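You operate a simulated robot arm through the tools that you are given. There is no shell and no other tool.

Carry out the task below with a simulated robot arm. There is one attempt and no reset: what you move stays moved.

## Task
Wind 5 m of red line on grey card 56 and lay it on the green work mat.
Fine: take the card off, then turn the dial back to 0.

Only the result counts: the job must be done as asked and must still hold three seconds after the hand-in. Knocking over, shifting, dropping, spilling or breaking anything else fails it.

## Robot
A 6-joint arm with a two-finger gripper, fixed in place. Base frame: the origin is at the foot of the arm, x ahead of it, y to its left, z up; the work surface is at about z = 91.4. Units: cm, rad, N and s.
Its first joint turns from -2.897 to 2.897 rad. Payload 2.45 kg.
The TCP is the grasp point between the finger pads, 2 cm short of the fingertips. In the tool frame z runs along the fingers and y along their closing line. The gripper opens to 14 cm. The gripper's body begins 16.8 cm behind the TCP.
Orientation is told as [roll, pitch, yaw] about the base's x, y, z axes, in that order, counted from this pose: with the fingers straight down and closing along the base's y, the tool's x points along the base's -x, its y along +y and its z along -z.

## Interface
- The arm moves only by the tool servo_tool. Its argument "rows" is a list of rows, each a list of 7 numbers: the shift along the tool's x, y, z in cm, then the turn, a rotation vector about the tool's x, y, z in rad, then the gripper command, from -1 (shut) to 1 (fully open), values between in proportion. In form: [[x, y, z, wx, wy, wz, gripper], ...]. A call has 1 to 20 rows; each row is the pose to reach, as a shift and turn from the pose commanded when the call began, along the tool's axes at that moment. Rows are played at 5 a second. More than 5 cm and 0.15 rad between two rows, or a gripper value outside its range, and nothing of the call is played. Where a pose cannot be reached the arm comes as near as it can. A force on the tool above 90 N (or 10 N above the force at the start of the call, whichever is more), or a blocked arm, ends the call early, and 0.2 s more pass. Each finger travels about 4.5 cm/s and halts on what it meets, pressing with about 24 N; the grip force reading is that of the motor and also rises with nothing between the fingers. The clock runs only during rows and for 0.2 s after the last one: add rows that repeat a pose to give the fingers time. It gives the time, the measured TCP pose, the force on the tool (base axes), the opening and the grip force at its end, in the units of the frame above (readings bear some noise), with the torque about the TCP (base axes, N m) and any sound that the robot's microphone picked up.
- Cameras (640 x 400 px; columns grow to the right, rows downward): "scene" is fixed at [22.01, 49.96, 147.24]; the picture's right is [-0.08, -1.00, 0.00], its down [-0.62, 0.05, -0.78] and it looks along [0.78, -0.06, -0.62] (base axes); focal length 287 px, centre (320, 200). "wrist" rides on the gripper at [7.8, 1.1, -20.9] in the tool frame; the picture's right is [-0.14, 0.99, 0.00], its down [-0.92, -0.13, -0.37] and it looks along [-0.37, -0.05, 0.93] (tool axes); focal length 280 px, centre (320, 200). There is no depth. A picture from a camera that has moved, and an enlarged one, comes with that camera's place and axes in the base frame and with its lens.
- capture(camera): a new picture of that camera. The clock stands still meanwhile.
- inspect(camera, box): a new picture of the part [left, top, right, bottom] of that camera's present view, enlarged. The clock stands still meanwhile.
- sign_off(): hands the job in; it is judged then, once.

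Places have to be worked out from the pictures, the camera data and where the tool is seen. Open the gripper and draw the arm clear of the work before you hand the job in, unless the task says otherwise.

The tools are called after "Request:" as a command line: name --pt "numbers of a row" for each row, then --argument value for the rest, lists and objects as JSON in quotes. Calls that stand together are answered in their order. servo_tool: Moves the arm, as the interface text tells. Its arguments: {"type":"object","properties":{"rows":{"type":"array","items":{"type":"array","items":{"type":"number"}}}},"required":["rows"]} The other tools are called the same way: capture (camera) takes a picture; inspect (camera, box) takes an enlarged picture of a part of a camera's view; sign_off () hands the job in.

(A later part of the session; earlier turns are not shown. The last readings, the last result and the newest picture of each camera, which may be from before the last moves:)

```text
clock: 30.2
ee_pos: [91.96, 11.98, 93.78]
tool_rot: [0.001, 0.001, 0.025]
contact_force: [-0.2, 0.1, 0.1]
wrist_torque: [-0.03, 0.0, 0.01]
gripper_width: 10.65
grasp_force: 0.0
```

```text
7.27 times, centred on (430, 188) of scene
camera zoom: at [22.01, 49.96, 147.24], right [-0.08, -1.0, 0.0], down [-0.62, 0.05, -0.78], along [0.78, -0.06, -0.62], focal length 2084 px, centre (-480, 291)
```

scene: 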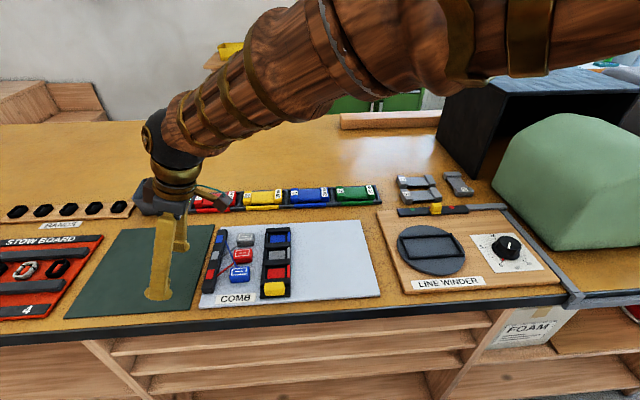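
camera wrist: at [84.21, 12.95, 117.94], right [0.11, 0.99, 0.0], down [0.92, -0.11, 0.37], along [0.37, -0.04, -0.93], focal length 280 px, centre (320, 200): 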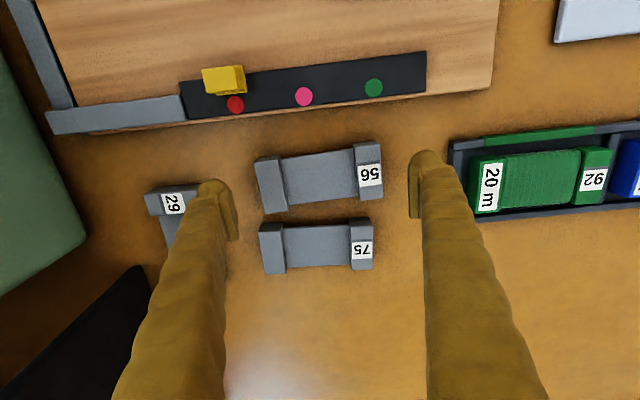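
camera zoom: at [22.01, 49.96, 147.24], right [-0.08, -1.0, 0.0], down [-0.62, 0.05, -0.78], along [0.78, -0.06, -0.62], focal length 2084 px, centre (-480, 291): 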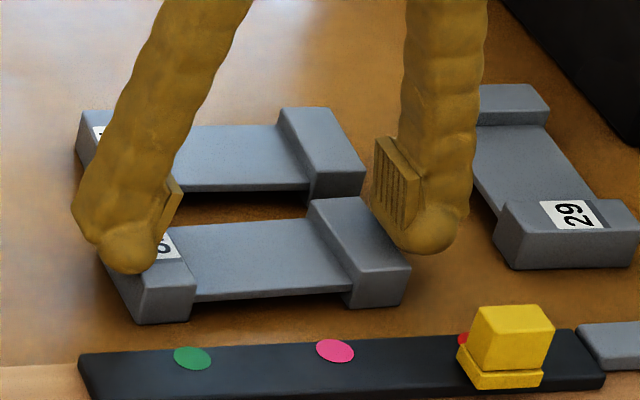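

There's still no contact at 10.65 cm. The rounded tips are set back from the pads, so contact should come at a smaller reading, and I'll close further in small steps.

Request:
servo_tool --pt "0 0 0 0 0 0 0.48" --pt "0 0 0 0 0 0 0.44" --pt "0 0 0 0 0 0 0.4" --pt "0 0 0 0 0 0 0.36" --pt "0 0 0 0 0 0 0.36"

Request:
inspect --camera "wrist" --box '[190, 120, 450, 280]'

Request:
inspect --camera "scene" --box '[390, 160, 470, 215]'

```text
clock: 31.4
ee_pos: [92.13, 11.91, 93.82]
tool_rot: [0.001, 0.001, 0.024]
contact_force: [0.0, 0.1, 0.2]
wrist_torque: [-0.01, -0.01, 0.0]
gripper_width: 9.57
grasp_force: 0.3
```

```text
2.46 times, centred on (320, 200) of wrist
camera zoom: at [84.13, 12.91, 114.76], right [0.11, 0.99, 0.0], down [0.92, -0.11, 0.37], along [0.37, -0.04, -0.93], focal length 690 px, centre (320, 200)
```

zoom: 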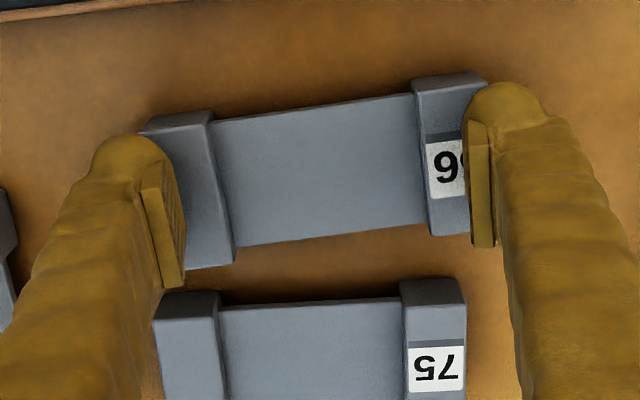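

```text
7.27 times, centred on (430, 188) of scene
camera zoom: at [22.01, 49.96, 147.24], right [-0.08, -1.0, 0.0], down [-0.62, 0.05, -0.78], along [0.78, -0.06, -0.62], focal length 2084 px, centre (-480, 291)
```

zoom: 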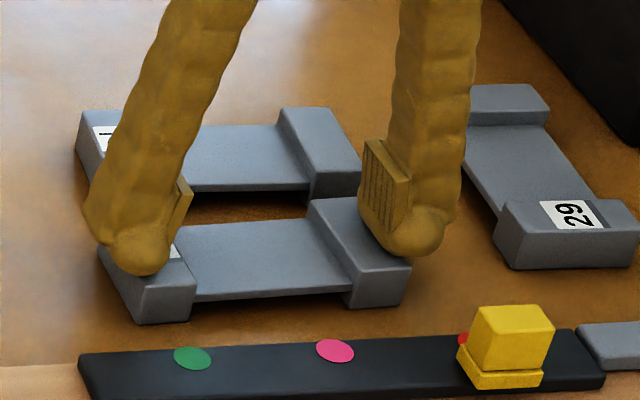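

Still no resistance at 9.57 cm, and the tips are clearly above the block tops. The real tips must sit higher than the nominal 2 cm below the TCP. I'll reopen and lower in small steps, watching for table contact.

Request:
servo_tool --pt "0 0 0 0 0 0 0.6" --pt "0 0 0 0 0 0 0.8" --pt "0 0 0 0 0 0 1" --pt "0 0 0 0 0 0 1" --pt "0 0 0 0 0 0 1" --pt "0 0 0.15 0 0 0 1" --pt "0 0 0.3 0 0 0 1" --pt "0 0 0.3 0 0 0 1"

Request:
inspect --camera "scene" --box '[390, 160, 470, 215]'

```text
clock: 33.2
ee_pos: [91.94, 11.95, 93.49]
tool_rot: [0.001, 0.001, 0.025]
contact_force: [-0.8, 0.6, 0.2]
wrist_torque: [-0.01, 0.0, 0.0]
gripper_width: 14.01
grasp_force: 0.0
```

```text
7.27 times, centred on (430, 188) of scene
camera zoom: at [22.01, 49.96, 147.24], right [-0.08, -1.0, 0.0], down [-0.62, 0.05, -0.78], along [0.78, -0.06, -0.62], focal length 2084 px, centre (-480, 291)
```

zoom: 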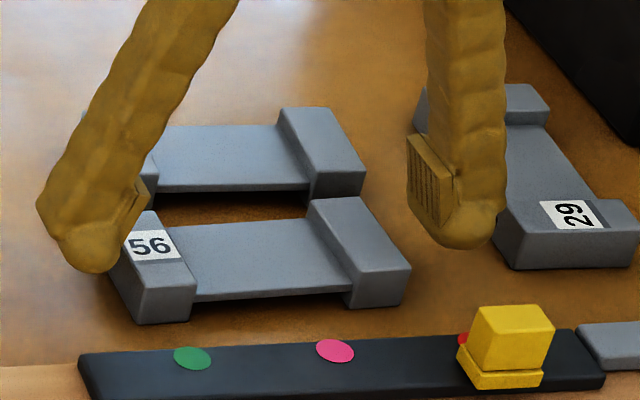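

No table contact at z = 93.49. Lowering another 0.3 cm.

Request:
servo_tool --pt "0 0 0.1 0 0 0 1" --pt "0 0 0.2 0 0 0 1" --pt "0 0 0.3 0 0 0 1" --pt "0 0 0.3 0 0 0 1"

```text
clock: 34.2
ee_pos: [92.12, 11.89, 93.18]
tool_rot: [0.0, 0.0, 0.025]
contact_force: [-0.1, 0.4, -0.3]
wrist_torque: [0.0, -0.01, 0.07]
gripper_width: 14.0
grasp_force: 0.1
```

Still free at z = 93.18. I'll go another 0.4 cm lower and watch the force.

Request:
servo_tool --pt "0 0 0.1 0 0 0 1" --pt "0 0 0.2 0 0 0 1" --pt "0 0 0.3 0 0 0 1" --pt "0 0 0.4 0 0 0 1" --pt "0 0 0.4 0 0 0 1"

Request:
inspect --camera "scene" --box '[390, 160, 470, 215]'

Request:
inspect --camera "wrist" --box '[190, 120, 450, 280]'

```text
clock: 35.4
ee_pos: [92.04, 12.06, 92.93]
tool_rot: [0.0, 0.0, 0.025]
contact_force: [-0.3, 0.0, -0.4]
wrist_torque: [0.02, 0.02, 0.04]
gripper_width: 13.99
grasp_force: 0.0
```

```text
7.27 times, centred on (430, 188) of scene
camera zoom: at [22.01, 49.96, 147.24], right [-0.08, -1.0, 0.0], down [-0.62, 0.05, -0.78], along [0.78, -0.06, -0.62], focal length 2084 px, centre (-480, 291)
```

zoom: 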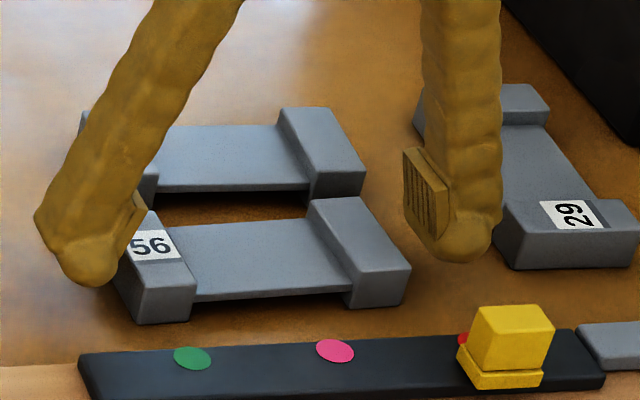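

```text
2.46 times, centred on (320, 200) of wrist
camera zoom: at [84.08, 12.91, 113.77], right [0.11, 0.99, 0.0], down [0.92, -0.11, 0.37], along [0.37, -0.04, -0.93], focal length 690 px, centre (320, 200)
```

zoom: 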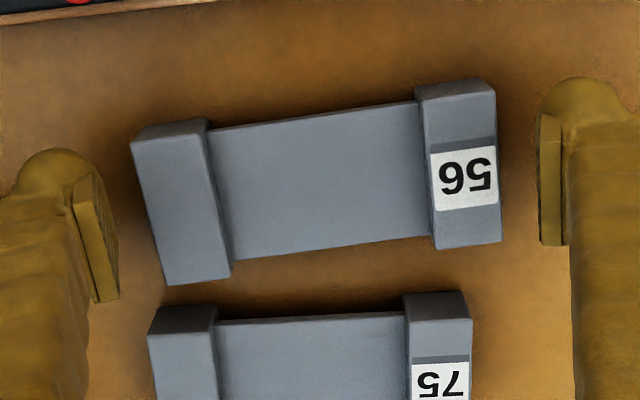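

Still no table contact at z = 92.9, and in the scene view the tips are now below the block tops. Closing again with limited travel.

Request:
servo_tool --pt "0 0 0 0 0 0 0.85" --pt "0 0 0 0 0 0 0.7" --pt "0 0 0 0 0 0 0.56" --pt "0 0 0 0 0 0 0.5" --pt "0 0 0 0 0 0 0.5"

Request:
inspect --camera "scene" --box '[390, 160, 470, 215]'

Request:
inspect --camera "wrist" --box '[190, 120, 450, 280]'

```text
clock: 36.7
ee_pos: [92.24, 12.0, 94.1]
tool_rot: [0.001, -0.017, 0.025]
contact_force: [-0.6, -3.6, 69.9]
wrist_torque: [-0.4, 0.2, 0.02]
gripper_width: 7.15
grasp_force: 22.8
stopped in row 5: the force on the tool passed its limit at 94 N (the readings are from after the stop); the commanded pose is now the measured one
```

```text
7.27 times, centred on (430, 188) of scene
camera zoom: at [22.01, 49.96, 147.24], right [-0.08, -1.0, 0.0], down [-0.62, 0.05, -0.78], along [0.78, -0.06, -0.62], focal length 2084 px, centre (-480, 291)
```

zoom: 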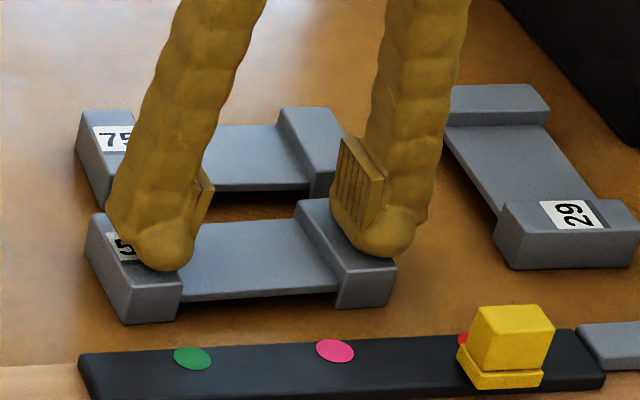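

```text
2.46 times, centred on (320, 200) of wrist
camera zoom: at [84.09, 12.87, 114.78], right [0.11, 0.99, 0.0], down [0.92, -0.11, 0.38], along [0.38, -0.04, -0.92], focal length 690 px, centre (320, 200)
```

zoom: 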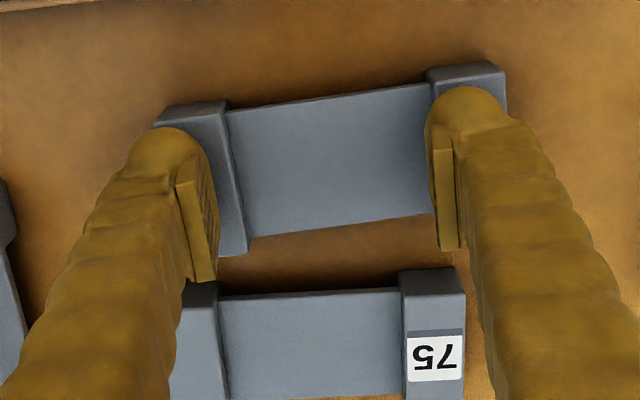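

The tips swing in an arc as the gripper closes, so they came down onto the end blocks and pressed on the card. I'll lift straight up at once, holding the current opening so nothing is dragged.

Request:
servo_tool --pt "0 0 -0.7 0 0 0 0.02" --pt "0 0 -1.5 0 0 0 0.02" --pt "0 0 -3 0 0 0 0.02" --pt "0 0 -6 0 0 0 0.02" --pt "0 0 -8 0 0.017 0 0.02"

Request:
capture --camera "wrist"

Request:
inspect --camera "scene" --box '[380, 150, 500, 225]'

```text
clock: 37.9
ee_pos: [91.95, 12.15, 101.37]
tool_rot: [0.003, 0.01, 0.024]
contact_force: [-0.5, -0.2, -0.1]
wrist_torque: [-0.01, 0.02, 0.01]
gripper_width: 7.12
grasp_force: 0.0
```

```text
taken
camera wrist: at [84.37, 13.01, 122.34], right [0.11, 0.99, 0.0], down [0.93, -0.11, 0.36], along [0.36, -0.04, -0.93], focal length 280 px, centre (320, 200)
```

wrist: 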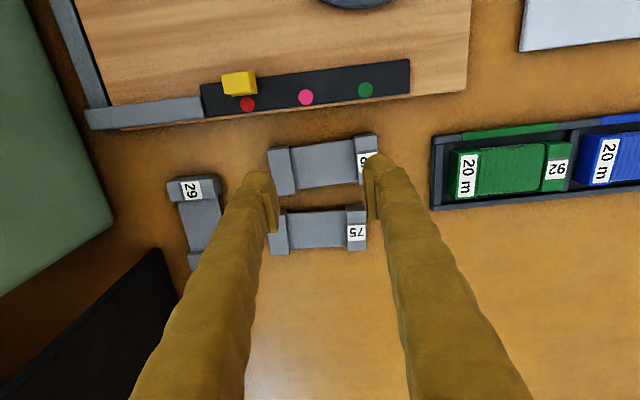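

```text
5.33 times, centred on (440, 188) of scene
camera zoom: at [22.01, 49.96, 147.24], right [-0.08, -1.0, 0.0], down [-0.62, 0.05, -0.78], along [0.78, -0.06, -0.62], focal length 1528 px, centre (-320, 267)
```

zoom: 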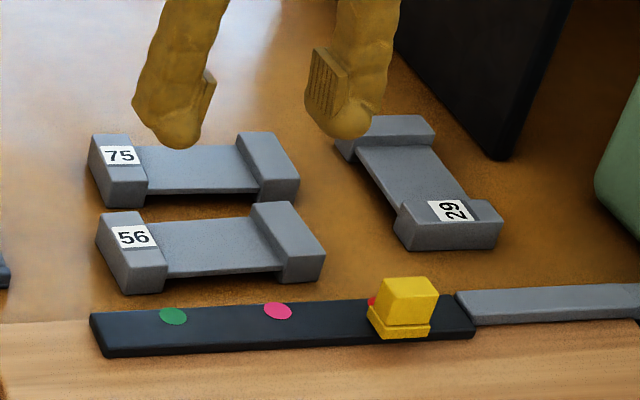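

Nothing else was disturbed and card 56 only shifted slightly. The fingertips are lower when the fingers are narrower, so I need to match height to opening. I'll set about 12.5 cm and measure the card again.

Request:
servo_tool --pt "0 0 0 0 -0.01 0 0.4" --pt "0 0 0 0 -0.01 0 0.79" --pt "0 0 0 0 -0.01 0 0.79" --pt "0 0 0 0 -0.01 0 0.79"

Request:
inspect --camera "wrist" --box '[190, 100, 450, 260]'

Request:
inspect --camera "scene" --box '[390, 160, 470, 215]'

```text
clock: 38.9
ee_pos: [92.11, 11.96, 101.35]
tool_rot: [0.002, 0.0, 0.025]
contact_force: [-0.4, -0.6, 0.9]
wrist_torque: [-0.02, 0.01, -0.04]
gripper_width: 12.53
grasp_force: 0.1
```

```text
2.46 times, centred on (320, 180) of wrist
camera zoom: at [84.14, 12.98, 122.25], right [0.11, 0.99, 0.0], down [0.92, -0.11, 0.37], along [0.37, -0.04, -0.93], focal length 690 px, centre (320, 249)
```

zoom: 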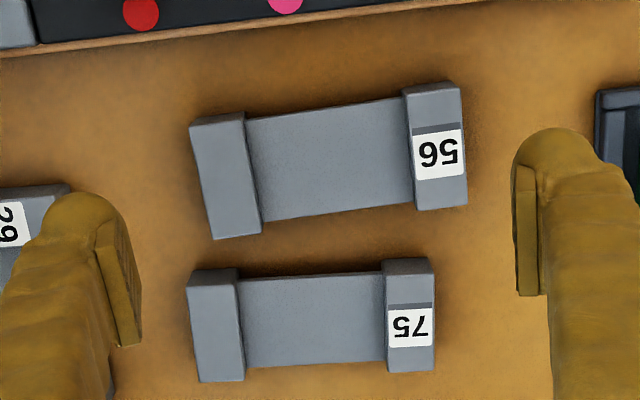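

```text
7.27 times, centred on (430, 188) of scene
camera zoom: at [22.01, 49.96, 147.24], right [-0.08, -1.0, 0.0], down [-0.62, 0.05, -0.78], along [0.78, -0.06, -0.62], focal length 2084 px, centre (-480, 291)
```

zoom: 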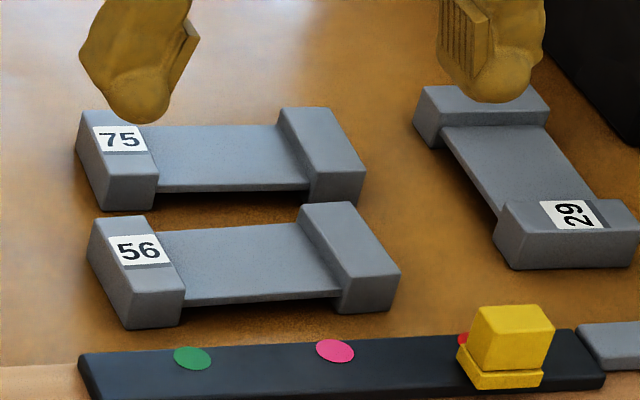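

Card 56 moved about +0.6 cm in y and is still aligned with the tool. I'll recentre on it with a 12.5 cm opening, which leaves about 0.6 cm at each end, and descend to z = 94.

Request:
servo_tool --pt "-0.1 0.6 2.5 0 0 0 0.79" --pt "-0.1 0.6 5 0 0 0 0.79" --pt "-0.1 0.6 7.3 0 0 0 0.79" --pt "-0.1 0.6 7.3 0 0 0 0.79"

Request:
inspect --camera "wrist" --box '[190, 120, 450, 280]'

Request:
inspect --camera "scene" --box '[390, 160, 470, 215]'

```text
clock: 39.9
ee_pos: [92.26, 12.61, 93.97]
tool_rot: [0.001, 0.001, 0.025]
contact_force: [-0.4, -0.4, 0.1]
wrist_torque: [-0.02, 0.0, -0.04]
gripper_width: 12.5
grasp_force: 0.1
```

```text
2.46 times, centred on (320, 200) of wrist
camera zoom: at [84.36, 13.48, 114.82], right [0.11, 0.99, 0.0], down [0.92, -0.11, 0.37], along [0.37, -0.04, -0.93], focal length 690 px, centre (320, 200)
```

zoom: 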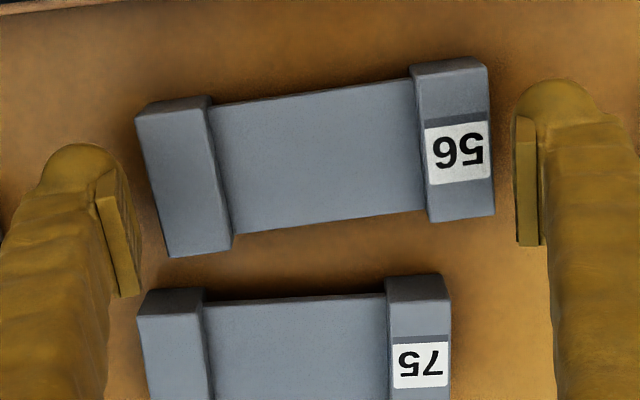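

```text
7.27 times, centred on (430, 188) of scene
camera zoom: at [22.01, 49.96, 147.24], right [-0.08, -1.0, 0.0], down [-0.62, 0.05, -0.78], along [0.78, -0.06, -0.62], focal length 2084 px, centre (-480, 291)
```

zoom: 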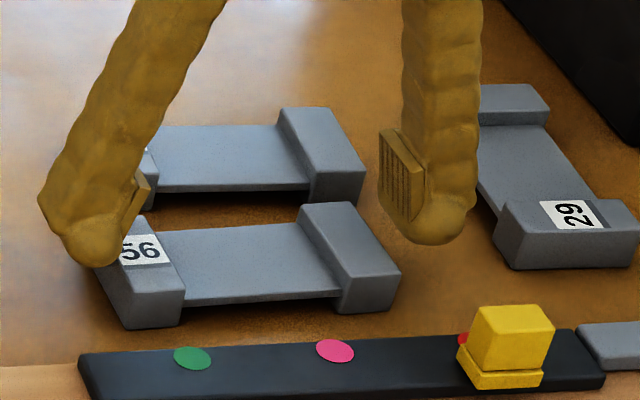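

Comparing predicted and seen pixels, the blocks are 2 cm tall (top at about 93.4), the tips are only about 0.6 cm below the TCP, and the flat pads end just above it. So I need to be lower. I'll descend to about 92.2 in small steps, watching the force.

Request:
servo_tool --pt "0 0 0.5 0 0 0 0.79" --pt "0 0 1.0 0 0 0 0.79" --pt "0 0 1.2 0 0 0 0.79" --pt "0 0 1.4 0 0 0 0.79" --pt "0 0 1.4 0 0 0 0.79"

Request:
inspect --camera "scene" --box '[390, 160, 470, 215]'

```text
clock: 41.1
ee_pos: [92.26, 12.57, 92.67]
tool_rot: [0.002, -0.001, 0.024]
contact_force: [-0.5, -0.8, -0.6]
wrist_torque: [-0.04, -0.02, -0.03]
gripper_width: 12.52
grasp_force: 0.0
```

```text
7.27 times, centred on (430, 188) of scene
camera zoom: at [22.01, 49.96, 147.24], right [-0.08, -1.0, 0.0], down [-0.62, 0.05, -0.78], along [0.78, -0.06, -0.62], focal length 2084 px, centre (-480, 291)
```

zoom: 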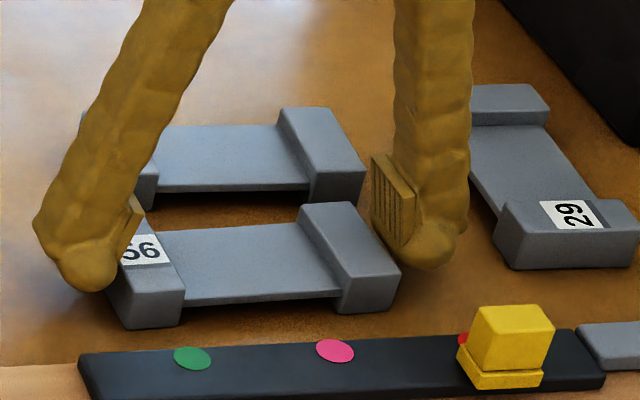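

The tips look about 0.35 cm above the table now, with the pad bottoms just below the block tops. I'll lower another 0.3 cm in 0.1 steps.

Request:
servo_tool --pt "0 0 0.1 0 0 0 0.79" --pt "0 0 0.2 0 0 0 0.79" --pt "0 0 0.3 0 0 0 0.79" --pt "0 0 0.3 0 0 0 0.79"

Request:
inspect --camera "scene" --box '[390, 160, 470, 215]'

Request:
inspect --camera "wrist" --box '[190, 120, 450, 280]'

```text
clock: 42.1
ee_pos: [92.41, 12.59, 92.26]
tool_rot: [0.001, 0.0, 0.025]
contact_force: [-0.3, -0.1, 0.0]
wrist_torque: [0.02, 0.01, 0.04]
gripper_width: 12.52
grasp_force: 0.0
```

```text
7.27 times, centred on (430, 188) of scene
camera zoom: at [22.01, 49.96, 147.24], right [-0.08, -1.0, 0.0], down [-0.62, 0.05, -0.78], along [0.78, -0.06, -0.62], focal length 2084 px, centre (-480, 291)
```

zoom: 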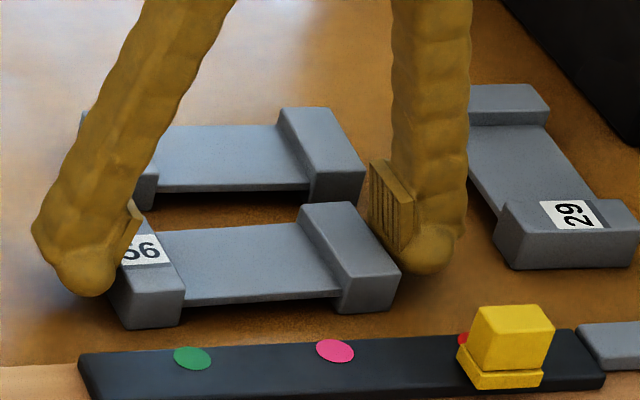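

```text
2.46 times, centred on (320, 200) of wrist
camera zoom: at [84.34, 13.51, 113.26], right [0.11, 0.99, 0.0], down [0.92, -0.11, 0.37], along [0.37, -0.04, -0.93], focal length 690 px, centre (320, 200)
```

zoom: 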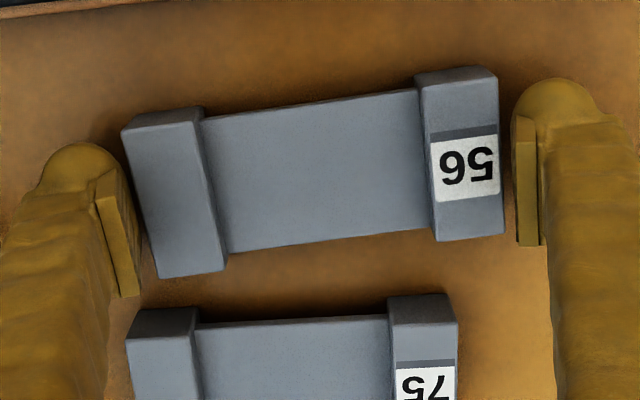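

No contact yet, and the fingers sit neatly beside both ends. I'll close slowly.

Request:
servo_tool --pt "0 0 0 0 0 0 0.74" --pt "0 0 0 0 0 0 0.7" --pt "0 0 0 0 0 0 0.66" --pt "0 0 0 0 0 0 0.63" --pt "0 0 0 0 0 0 0.6" --pt "0 0 0 0 0 0 0.6"

Request:
inspect --camera "wrist" --box '[190, 120, 450, 280]'

```text
clock: 43.5
ee_pos: [92.3, 12.63, 92.34]
tool_rot: [0.001, 0.001, 0.024]
contact_force: [-0.2, -0.1, 1.2]
wrist_torque: [-0.01, -0.01, 0.04]
gripper_width: 11.9
grasp_force: 24.1
```

```text
2.46 times, centred on (320, 200) of wrist
camera zoom: at [84.34, 13.51, 113.27], right [0.11, 0.99, 0.0], down [0.92, -0.11, 0.37], along [0.37, -0.04, -0.93], focal length 690 px, centre (320, 200)
```

zoom: 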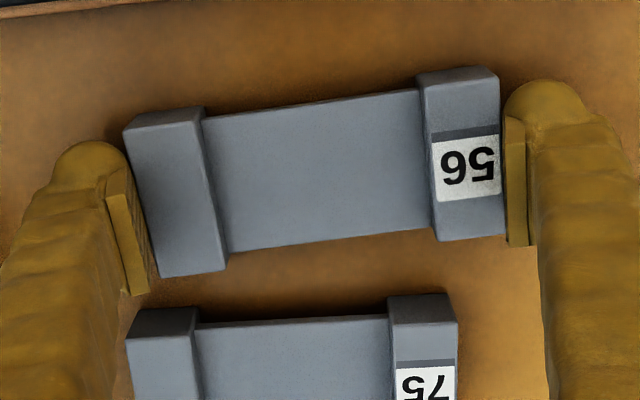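

The card is gripped, at 11.9 cm with 24 N. I'll lift slowly and check that it comes up level.

Request:
servo_tool --pt "0 0 -0.3 0 0 0 0.55" --pt "0 0 -0.8 0 0 0 0.55" --pt "0 0 -1.5 0 0 0 0.55" --pt "0 0 -2.5 0 0 0 0.55" --pt "0 0 -4 0 0 0 0.55" --pt "0 0 -4 0 0 0 0.55"

Request:
inspect --camera "wrist" --box '[190, 120, 450, 280]'

Request:
inspect --camera "scene" --box '[380, 145, 490, 225]'

```text
clock: 44.9
ee_pos: [92.27, 12.62, 96.55]
tool_rot: [0.001, 0.0, 0.023]
contact_force: [0.7, 0.4, -0.6]
wrist_torque: [0.01, -0.01, 0.01]
gripper_width: 10.82
grasp_force: 0.0
```

```text
2.46 times, centred on (320, 200) of wrist
camera zoom: at [84.25, 13.48, 117.33], right [0.11, 0.99, 0.0], down [0.92, -0.11, 0.37], along [0.37, -0.04, -0.93], focal length 690 px, centre (320, 200)
```

zoom: 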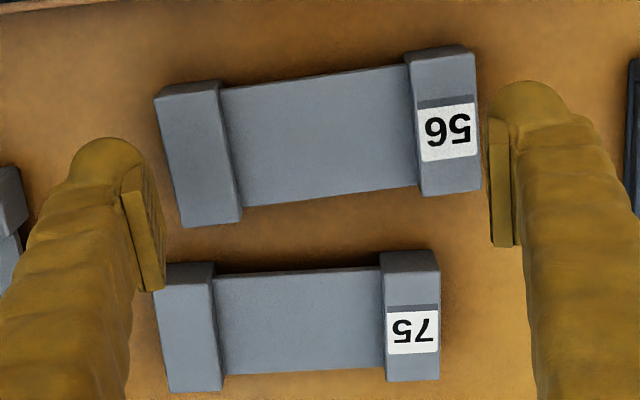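

```text
5.00 times, centred on (435, 185) of scene
camera zoom: at [22.01, 49.96, 147.24], right [-0.08, -1.0, 0.0], down [-0.62, 0.05, -0.78], along [0.78, -0.06, -0.62], focal length 1433 px, centre (-255, 275)
```

zoom: 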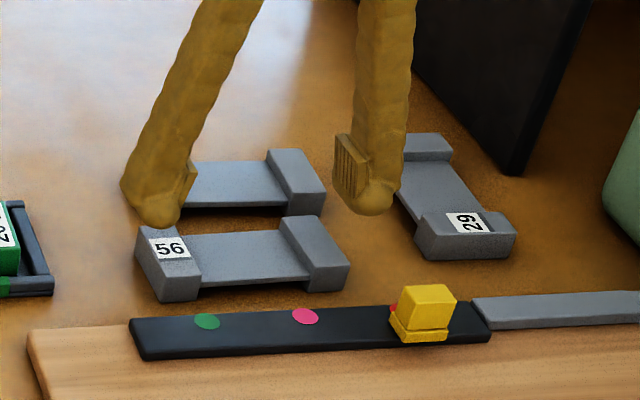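

The grip slipped off and the card stayed on the bench, otherwise undisturbed. I need to know the fingertip shape better, so I'll zoom in on both fingertips.

Request:
inspect --camera "scene" --box '[395, 150, 470, 195]'

Request:
inspect --camera "wrist" --box '[210, 160, 280, 240]'

Request:
inspect --camera "wrist" --box '[370, 140, 440, 220]'

```text
8.53 times, centred on (432, 172) of scene
camera zoom: at [22.01, 49.96, 147.24], right [-0.08, -1.0, 0.0], down [-0.62, 0.05, -0.78], along [0.78, -0.06, -0.62], focal length 2446 px, centre (-640, 435)
```

zoom: 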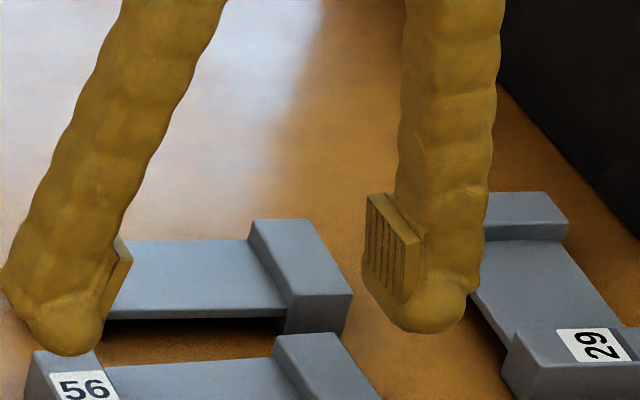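

```text
5.00 times, centred on (245, 200) of wrist
camera zoom: at [84.25, 13.48, 117.33], right [0.11, 0.99, 0.0], down [0.92, -0.11, 0.37], along [0.37, -0.04, -0.93], focal length 1402 px, centre (695, 200)
```

zoom: 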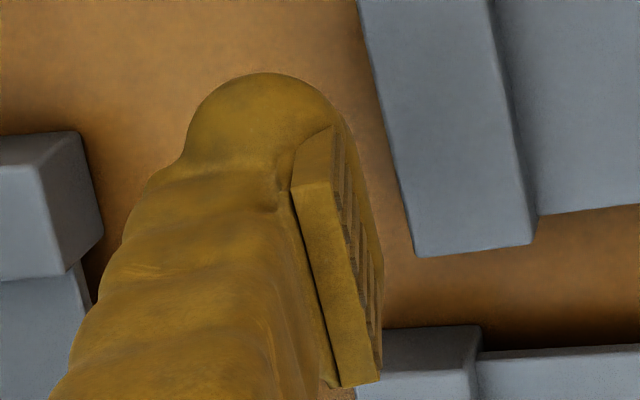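

```text
5.00 times, centred on (405, 180) of wrist
camera zoom: at [84.25, 13.48, 117.33], right [0.11, 0.99, 0.0], down [0.92, -0.11, 0.37], along [0.37, -0.04, -0.93], focal length 1402 px, centre (-105, 300)
```

zoom: 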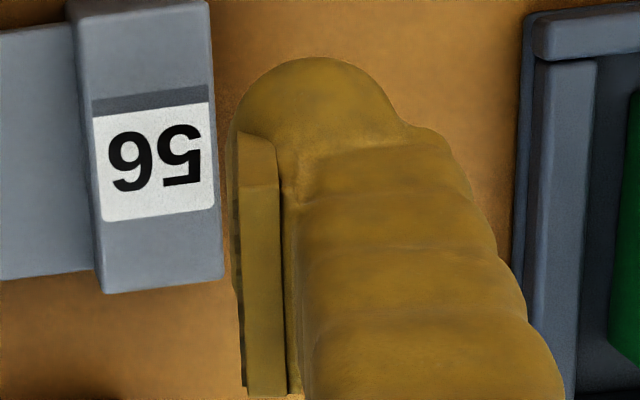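

Before trying again I need the true tip heights. I'll probe bare bench at about (93, 21.4) with the fingers nearly closed, lowering in small steps until I feel contact. First I'll move above that free spot.

Request:
servo_tool --pt "0 0 -3 0 0 0 0.3" --pt "-0.3 3 -3 0 0 0 0" --pt "-0.6 6 -3 0 0 0 -0.4" --pt "-0.8 8.8 -3 0 0 0 -0.85" --pt "-0.8 8.8 -2 0 0 0 -0.85" --pt "-0.8 8.8 1 0 0 0 -0.85" --pt "-0.8 8.8 2.2 0 0 0 -0.85" --pt "-0.8 8.8 2.2 0 0 0 -0.85"

Request:
capture --camera "wrist"

Request:
inspect --camera "scene" --box '[380, 145, 490, 225]'

```text
clock: 46.7
ee_pos: [92.78, 21.28, 94.19]
tool_rot: [0.0, 0.0, 0.024]
contact_force: [-0.4, -0.8, 0.1]
wrist_torque: [0.03, -0.01, 0.03]
gripper_width: 1.04
grasp_force: 0.0
```

```text
taken
camera wrist: at [84.78, 22.25, 115.02], right [0.11, 0.99, 0.0], down [0.92, -0.11, 0.37], along [0.37, -0.04, -0.93], focal length 280 px, centre (320, 200)
```

wrist: 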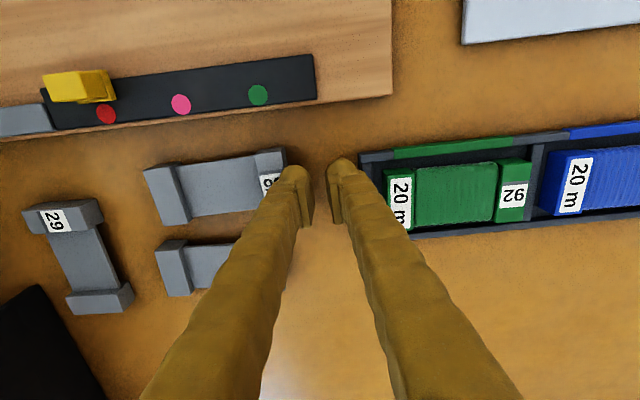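

```text
5.00 times, centred on (435, 185) of scene
camera zoom: at [22.01, 49.96, 147.24], right [-0.08, -1.0, 0.0], down [-0.62, 0.05, -0.78], along [0.78, -0.06, -0.62], focal length 1433 px, centre (-255, 275)
```

zoom: 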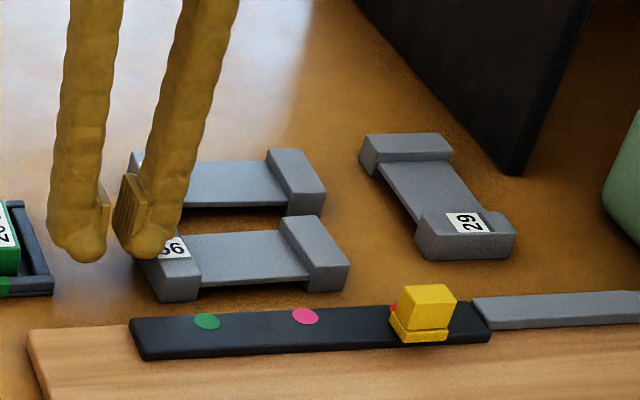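

The fingers are over bare bench, clear of the rack and the cards. Lowering in 0.2 cm steps.

Request:
servo_tool --pt "0 0 0.2 0 0 0 -0.85" --pt "0 0 0.4 0 0 0 -0.85" --pt "0 0 0.5 0 0 0 -0.85"

```text
clock: 47.5
ee_pos: [92.78, 21.45, 93.75]
tool_rot: [0.0, -0.001, 0.024]
contact_force: [-0.6, 0.1, -0.5]
wrist_torque: [-0.04, 0.01, -0.01]
gripper_width: 1.05
grasp_force: 0.0
```

No contact at 93.75. Continuing down 0.3 cm.

Request:
servo_tool --pt "0 0 0.1 0 0 0 -0.85" --pt "0 0 0.2 0 0 0 -0.85" --pt "0 0 0.3 0 0 0 -0.85"

```text
clock: 48.3
ee_pos: [92.88, 21.35, 93.41]
tool_rot: [0.0, 0.0, 0.025]
contact_force: [0.9, -0.4, -0.4]
wrist_torque: [-0.02, 0.03, 0.03]
gripper_width: 1.04
grasp_force: 0.0
```

Still free at 93.41, the nominal contact height. I'll take 0.1 cm steps.

Request:
servo_tool --pt "0 0 0.1 0 0 0 -0.85" --pt "0 0 0.2 0 0 0 -0.85"

Request:
inspect --camera "scene" --box '[380, 160, 460, 215]'

```text
clock: 48.9
ee_pos: [92.87, 21.44, 93.21]
tool_rot: [0.003, 0.001, 0.025]
contact_force: [0.1, -0.4, 2.9]
wrist_torque: [-0.05, -0.01, -0.03]
gripper_width: 1.08
grasp_force: 0.5
```

```text
7.27 times, centred on (420, 188) of scene
camera zoom: at [22.01, 49.96, 147.24], right [-0.08, -1.0, 0.0], down [-0.62, 0.05, -0.78], along [0.78, -0.06, -0.62], focal length 2084 px, centre (-407, 291)
```

zoom: 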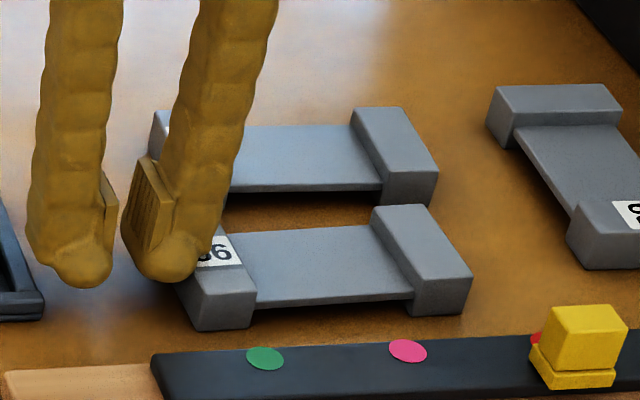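

Contact at TCP z ≈ 93.2 with the fingers closed puts the bench at about 91.3. The wide-open tips are therefore over 1 cm higher relative to the TCP, and the lower tip is tapered. I'll lift off and study the recess and rail height before choosing a tilted grip.

Request:
servo_tool --pt "0 0 -3 0 0 0 -0.85" --pt "0 0 -7 0 0 0 -0.85" --pt "4 0 -9 0 0 0.01 -0.85" --pt "8.5 0 -9 0 0 0.02 -0.85" --pt "13 -0.5 -9 0 0 0.025 -0.85" --pt "17.5 -1 -9 0 0 0.025 -0.85" --pt "22 -1.5 -9 0 0 0.025 -0.5" --pt "26.5 -2 -9 0 0 0.025 0" --pt "30 -2.5 -9 0 0 0.025 0.5" --pt "30 -2.5 -9 0 0 0.025 1"

Request:
capture --camera "wrist"

Request:
inspect --camera "scene" --box '[385, 215, 485, 285]'

```text
clock: 51.1
ee_pos: [62.77, 17.99, 102.08]
tool_rot: [0.0, 0.002, -0.001]
contact_force: [-1.3, -0.3, 0.7]
wrist_torque: [0.01, 0.02, -0.01]
gripper_width: 9.5
grasp_force: 0.2
```

```text
taken
camera wrist: at [54.91, 19.17, 123.08], right [0.14, 0.99, 0.0], down [0.92, -0.13, 0.37], along [0.36, -0.05, -0.93], focal length 280 px, centre (320, 200)
```

wrist: 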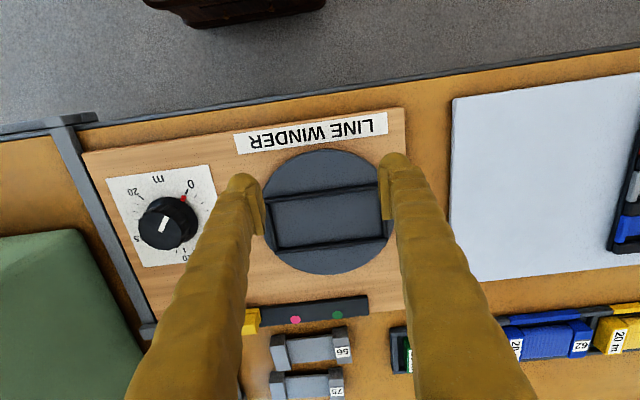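

```text
5.71 times, centred on (435, 250) of scene
camera zoom: at [22.01, 49.96, 147.24], right [-0.08, -1.0, 0.0], down [-0.62, 0.05, -0.78], along [0.78, -0.06, -0.62], focal length 1638 px, centre (-337, -86)
```

zoom: 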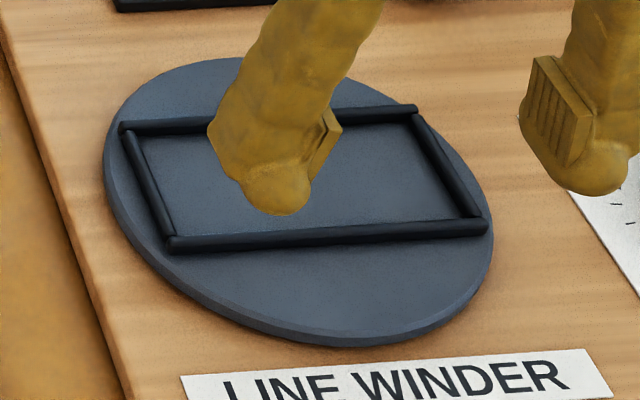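

The rails are low, about 0.5 cm. I plan to grip the card ends with the tool tilted about 0.7 rad about the closing line, so the flat pad corners reach well below the block tops. The tapered tips should clear rails of that height too. First I'll move above card 56.

Request:
servo_tool --pt "-4 -0.5 -3 0 0 -0.005 0.79" --pt "-8.7 -1.5 -4 0 0 -0.01 0.79" --pt "-13.4 -2.5 -5 0 0 -0.015 0.79" --pt "-18 -3.5 -6 0 0 -0.02 0.79" --pt "-22.6 -4.5 -6 0 0 -0.025 0.79" --pt "-27 -5.4 -6 0 0 -0.025 0.79"

Request:
servo_tool --pt "-0.7 0 0 0 -0.14 0 0.79" --pt "-1.4 0 0 0 -0.28 0 0.79" --pt "-2.1 0 0 0 -0.42 0 0.79" --pt "-2.8 0 0 0 -0.56 0 0.79" --pt "-3.5 0 0 0 -0.7 0 0.79" --pt "-3.5 0 0 0 -0.7 0 0.79"

Request:
capture --camera "wrist"

Request:
capture --camera "scene"

```text
refused: row 1 steps farther than a row can; nothing moved
```

```text
clock: 52.5
ee_pos: [66.41, 18.05, 102.15]
tool_rot: [0.003, -0.702, -0.001]
contact_force: [0.8, 0.1, 0.1]
wrist_torque: [-0.04, -0.01, -0.02]
gripper_width: 12.49
grasp_force: 0.1
```

```text
taken
camera wrist: at [46.81, 19.26, 113.09], right [0.1, 0.99, 0.09], down [0.47, -0.13, 0.88], along [0.88, -0.05, -0.48], focal length 280 px, centre (320, 200)
```

wrist: 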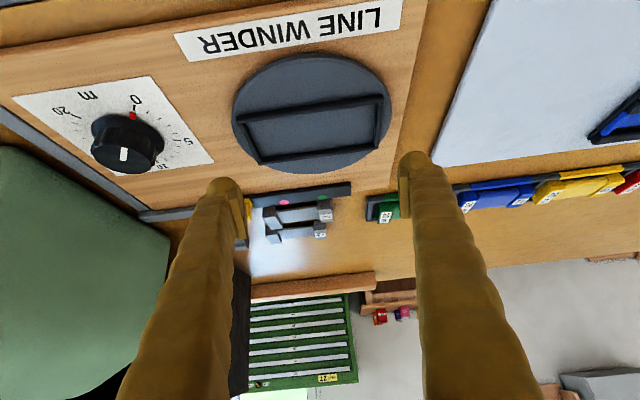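

```text
taken
```

scene: 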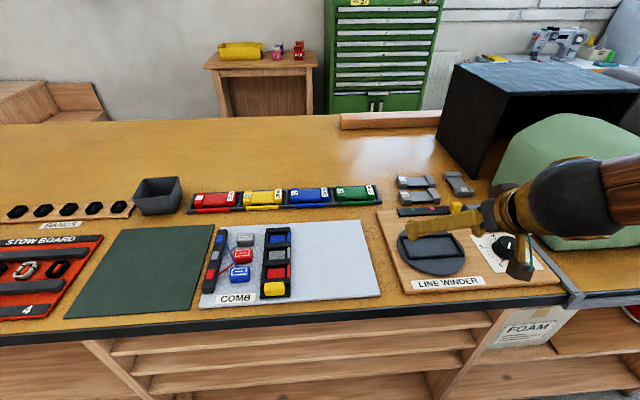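

The first call was refused for a step marginally too long, but the tilt ran safely over the winder. Now I'll carry the tilted tool to above card 56 with shorter steps.

Request:
servo_tool --pt "-3.7 -0.9 2.5 -0.003 0 -0.003 0.79" --pt "-7.4 -1.8 5 -0.006 0 -0.007 0.79" --pt "-11.2 -2.7 7.5 -0.009 0 -0.01 0.79" --pt "-15 -3.6 10 -0.012 0 -0.014 0.79" --pt "-18.8 -4.5 12.5 -0.014 0 -0.017 0.79" --pt "-22.6 -5.45 15.1 -0.016 0 -0.019 0.79" --pt "-22.6 -5.45 15.1 -0.016 0 -0.019 0.79"

Request:
capture --camera "wrist"

Request:
capture --camera "scene"

```text
clock: 54.1
ee_pos: [93.56, 12.4, 105.01]
tool_rot: [0.002, -0.7, 0.026]
contact_force: [0.4, 0.1, -0.3]
wrist_torque: [0.03, 0.0, 0.01]
gripper_width: 12.54
grasp_force: 0.1
```

```text
taken
camera wrist: at [73.92, 13.1, 115.92], right [0.08, 0.99, 0.09], down [0.47, -0.12, 0.88], along [0.88, -0.03, -0.48], focal length 280 px, centre (320, 200)
```

wrist: 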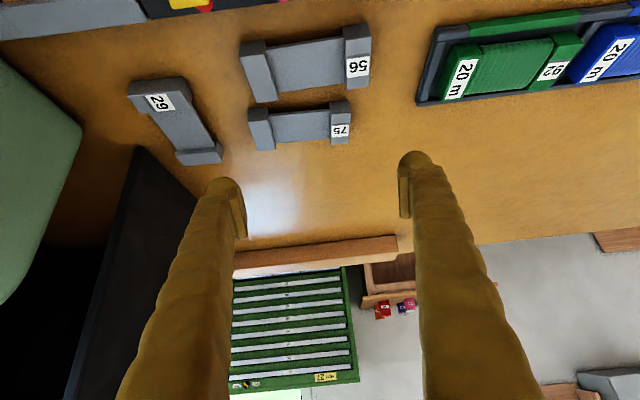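

```text
taken
```

scene: 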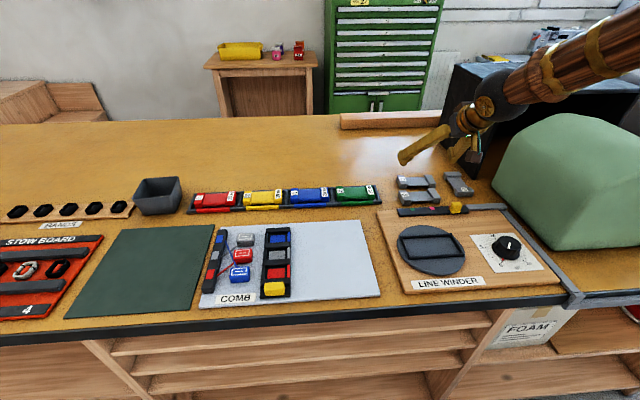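

All is clear around the hand and the tool is centred on the card in y. I'll descend vertically to TCP z ≈ 94 with the tilt and check.

Request:
servo_tool --pt "2.5 0 3.0 0 0 0 0.79" --pt "5.0 0 6.0 0 0 0 0.79" --pt "7.08 0 8.42 0 0 0 0.79" --pt "7.08 0 8.42 0 0 0 0.79"

Request:
capture --camera "wrist"

Request:
inspect --camera "scene" --box '[390, 155, 480, 215]'

```text
clock: 55.1
ee_pos: [93.47, 12.68, 94.1]
tool_rot: [0.002, -0.7, 0.025]
contact_force: [0.2, 0.5, 0.6]
wrist_torque: [0.01, -0.02, 0.01]
gripper_width: 12.55
grasp_force: 0.0
```

```text
taken
camera wrist: at [74.0, 13.34, 105.15], right [0.08, 0.99, 0.09], down [0.47, -0.12, 0.87], along [0.88, -0.03, -0.48], focal length 280 px, centre (320, 200)
```

wrist: 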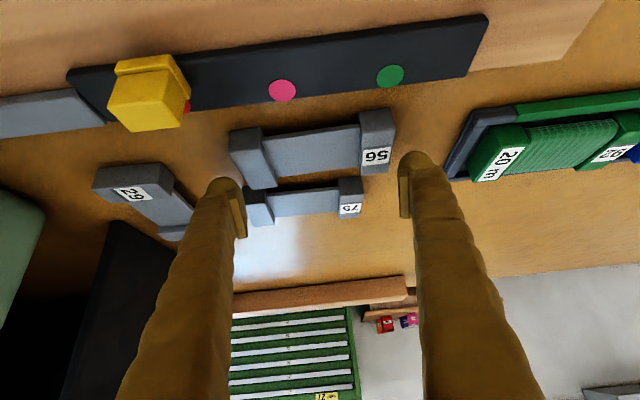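

```text
6.67 times, centred on (435, 185) of scene
camera zoom: at [22.01, 49.96, 147.24], right [-0.08, -1.0, 0.0], down [-0.62, 0.05, -0.78], along [0.78, -0.06, -0.62], focal length 1911 px, centre (-447, 300)
```

zoom: 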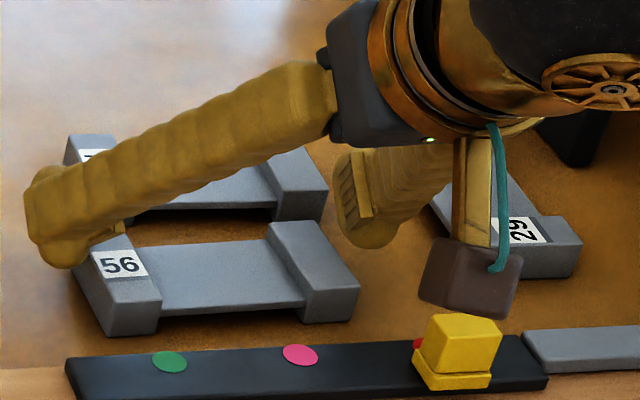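

I'll zoom in on the fingers relative to the card ends.

Request:
inspect --camera "wrist" --box '[190, 90, 450, 250]'

Request:
inspect --camera "scene" --box '[390, 170, 450, 210]'

```text
2.46 times, centred on (320, 170) of wrist
camera zoom: at [74.0, 13.34, 105.15], right [0.08, 0.99, 0.09], down [0.47, -0.12, 0.87], along [0.88, -0.03, -0.48], focal length 690 px, centre (320, 274)
```

zoom: 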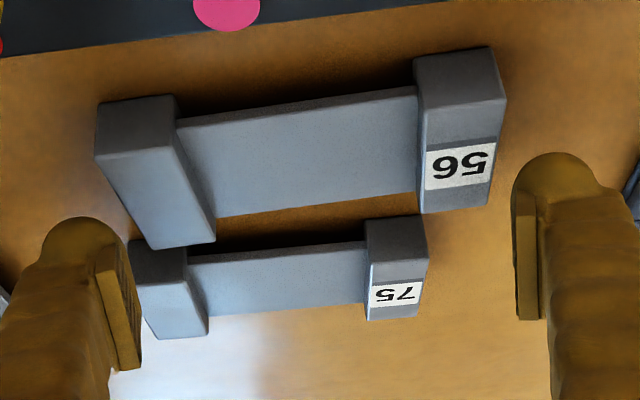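

```text
10.00 times, centred on (420, 190) of scene
camera zoom: at [22.01, 49.96, 147.24], right [-0.08, -1.0, 0.0], down [-0.62, 0.05, -0.78], along [0.78, -0.06, -0.62], focal length 2866 px, centre (-680, 300)
```

zoom: 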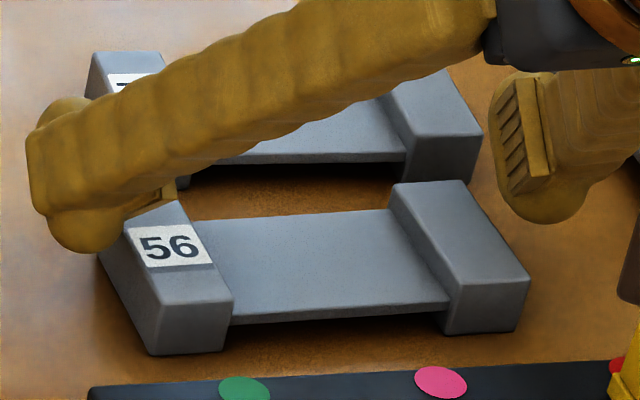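

The fingers are centred on the card within about 0.1 cm and the tips are roughly 1.5 cm above the bench. Lowering 1.2 cm, then I'll recheck.

Request:
servo_tool --pt "0.32 0 0.38 0 0 0 0.79" --pt "0.58 0 0.69 0 0 0 0.79" --pt "0.77 0 0.92 0 0 0 0.79" --pt "0.77 0 0.92 0 0 0 0.79"

Request:
inspect --camera "scene" --box '[390, 170, 450, 210]'

Request:
inspect --camera "wrist" --box '[190, 90, 450, 250]'

```text
clock: 56.1
ee_pos: [93.48, 12.76, 92.92]
tool_rot: [0.002, -0.699, 0.023]
contact_force: [0.1, -0.4, -0.2]
wrist_torque: [-0.02, -0.04, -0.02]
gripper_width: 12.51
grasp_force: 0.0
```

```text
10.00 times, centred on (420, 190) of scene
camera zoom: at [22.01, 49.96, 147.24], right [-0.08, -1.0, 0.0], down [-0.62, 0.05, -0.78], along [0.78, -0.06, -0.62], focal length 2866 px, centre (-680, 300)
```

zoom: 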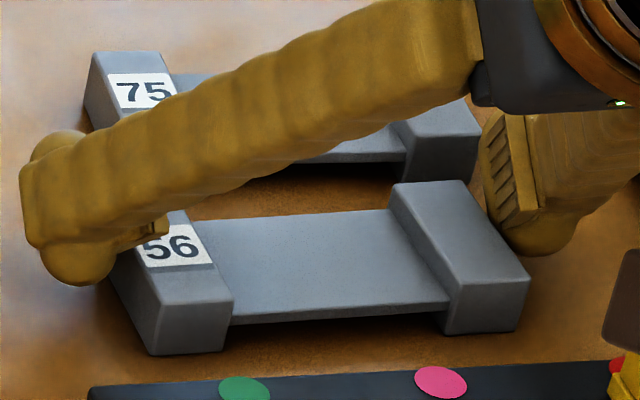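

```text
2.46 times, centred on (320, 170) of wrist
camera zoom: at [73.94, 13.38, 103.89], right [0.08, 0.99, 0.09], down [0.47, -0.12, 0.87], along [0.88, -0.03, -0.48], focal length 690 px, centre (320, 274)
```

zoom: 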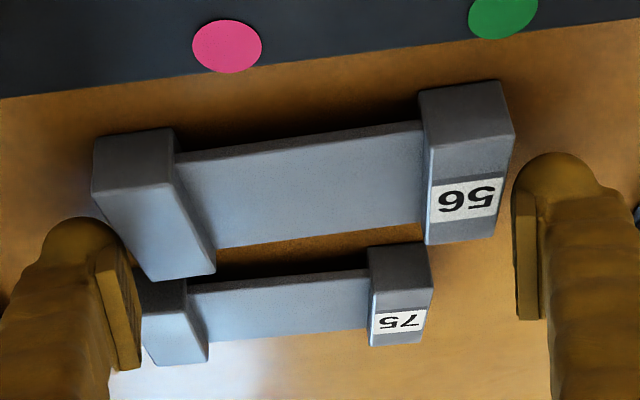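

The tips are still about 0.4 cm above the bench. I'll go down another 0.3 cm in 0.1 steps.

Request:
servo_tool --pt "0.064 0 0.077 0 0 0 0.79" --pt "0.129 0 0.153 0 0 0 0.79" --pt "0.193 0 0.23 0 0 0 0.79" --pt "0.193 0 0.23 0 0 0 0.79"

Request:
inspect --camera "scene" --box '[390, 170, 450, 210]'

```text
clock: 57.1
ee_pos: [93.4, 12.67, 92.6]
tool_rot: [0.001, -0.7, 0.022]
contact_force: [-0.1, -0.7, -0.2]
wrist_torque: [0.0, 0.0, -0.01]
gripper_width: 12.54
grasp_force: 0.0
```

```text
10.00 times, centred on (420, 190) of scene
camera zoom: at [22.01, 49.96, 147.24], right [-0.08, -1.0, 0.0], down [-0.62, 0.05, -0.78], along [0.78, -0.06, -0.62], focal length 2866 px, centre (-680, 300)
```

zoom: 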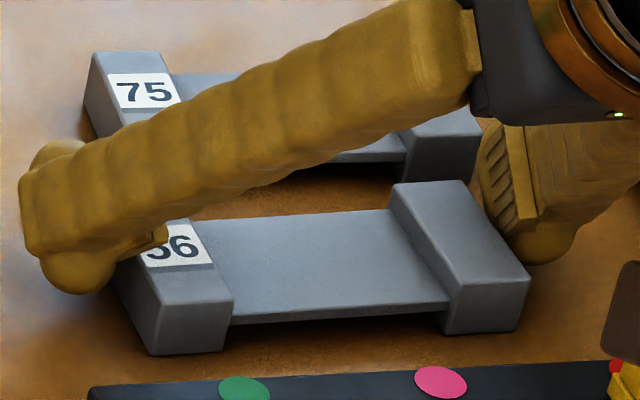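

The tips are practically at bench level with no contact force. Closing slowly on the card ends.

Request:
servo_tool --pt "0 0 0 0 0 0 0.75" --pt "0 0 0 0 0 0 0.71" --pt "0 0 0 0 0 0 0.67" --pt "0 0 0 0 0 0 0.63" --pt "0 0 0 0 0 0 0.6" --pt "0 0 0 0 0 0 0.6" --pt "0 0 0 0 0 0 0.6"

Request:
inspect --camera "scene" --box '[390, 170, 450, 210]'

Request:
inspect --camera "wrist" --box '[190, 90, 450, 250]'

```text
clock: 58.7
ee_pos: [93.46, 12.81, 92.7]
tool_rot: [0.001, -0.7, 0.021]
contact_force: [-0.7, 0.1, 2.5]
wrist_torque: [0.06, 0.11, 0.02]
gripper_width: 12.15
grasp_force: 24.1
```

```text
10.00 times, centred on (420, 190) of scene
camera zoom: at [22.01, 49.96, 147.24], right [-0.08, -1.0, 0.0], down [-0.62, 0.05, -0.78], along [0.78, -0.06, -0.62], focal length 2866 px, centre (-680, 300)
```

zoom: 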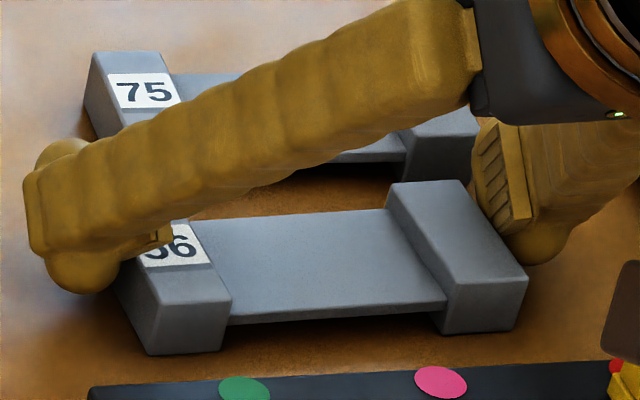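

```text
2.46 times, centred on (320, 170) of wrist
camera zoom: at [73.86, 13.38, 103.63], right [0.08, 0.99, 0.09], down [0.47, -0.12, 0.87], along [0.88, -0.03, -0.48], focal length 690 px, centre (320, 274)
```

zoom: 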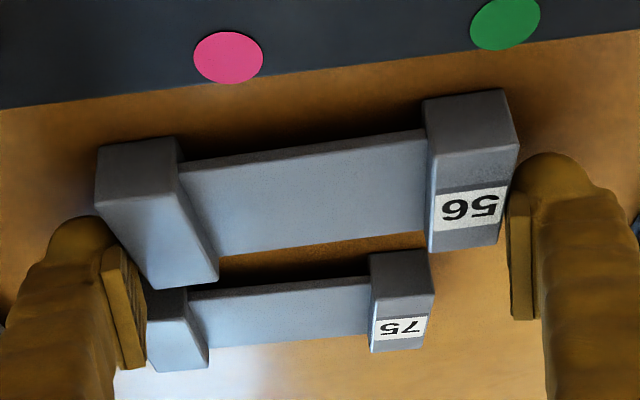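

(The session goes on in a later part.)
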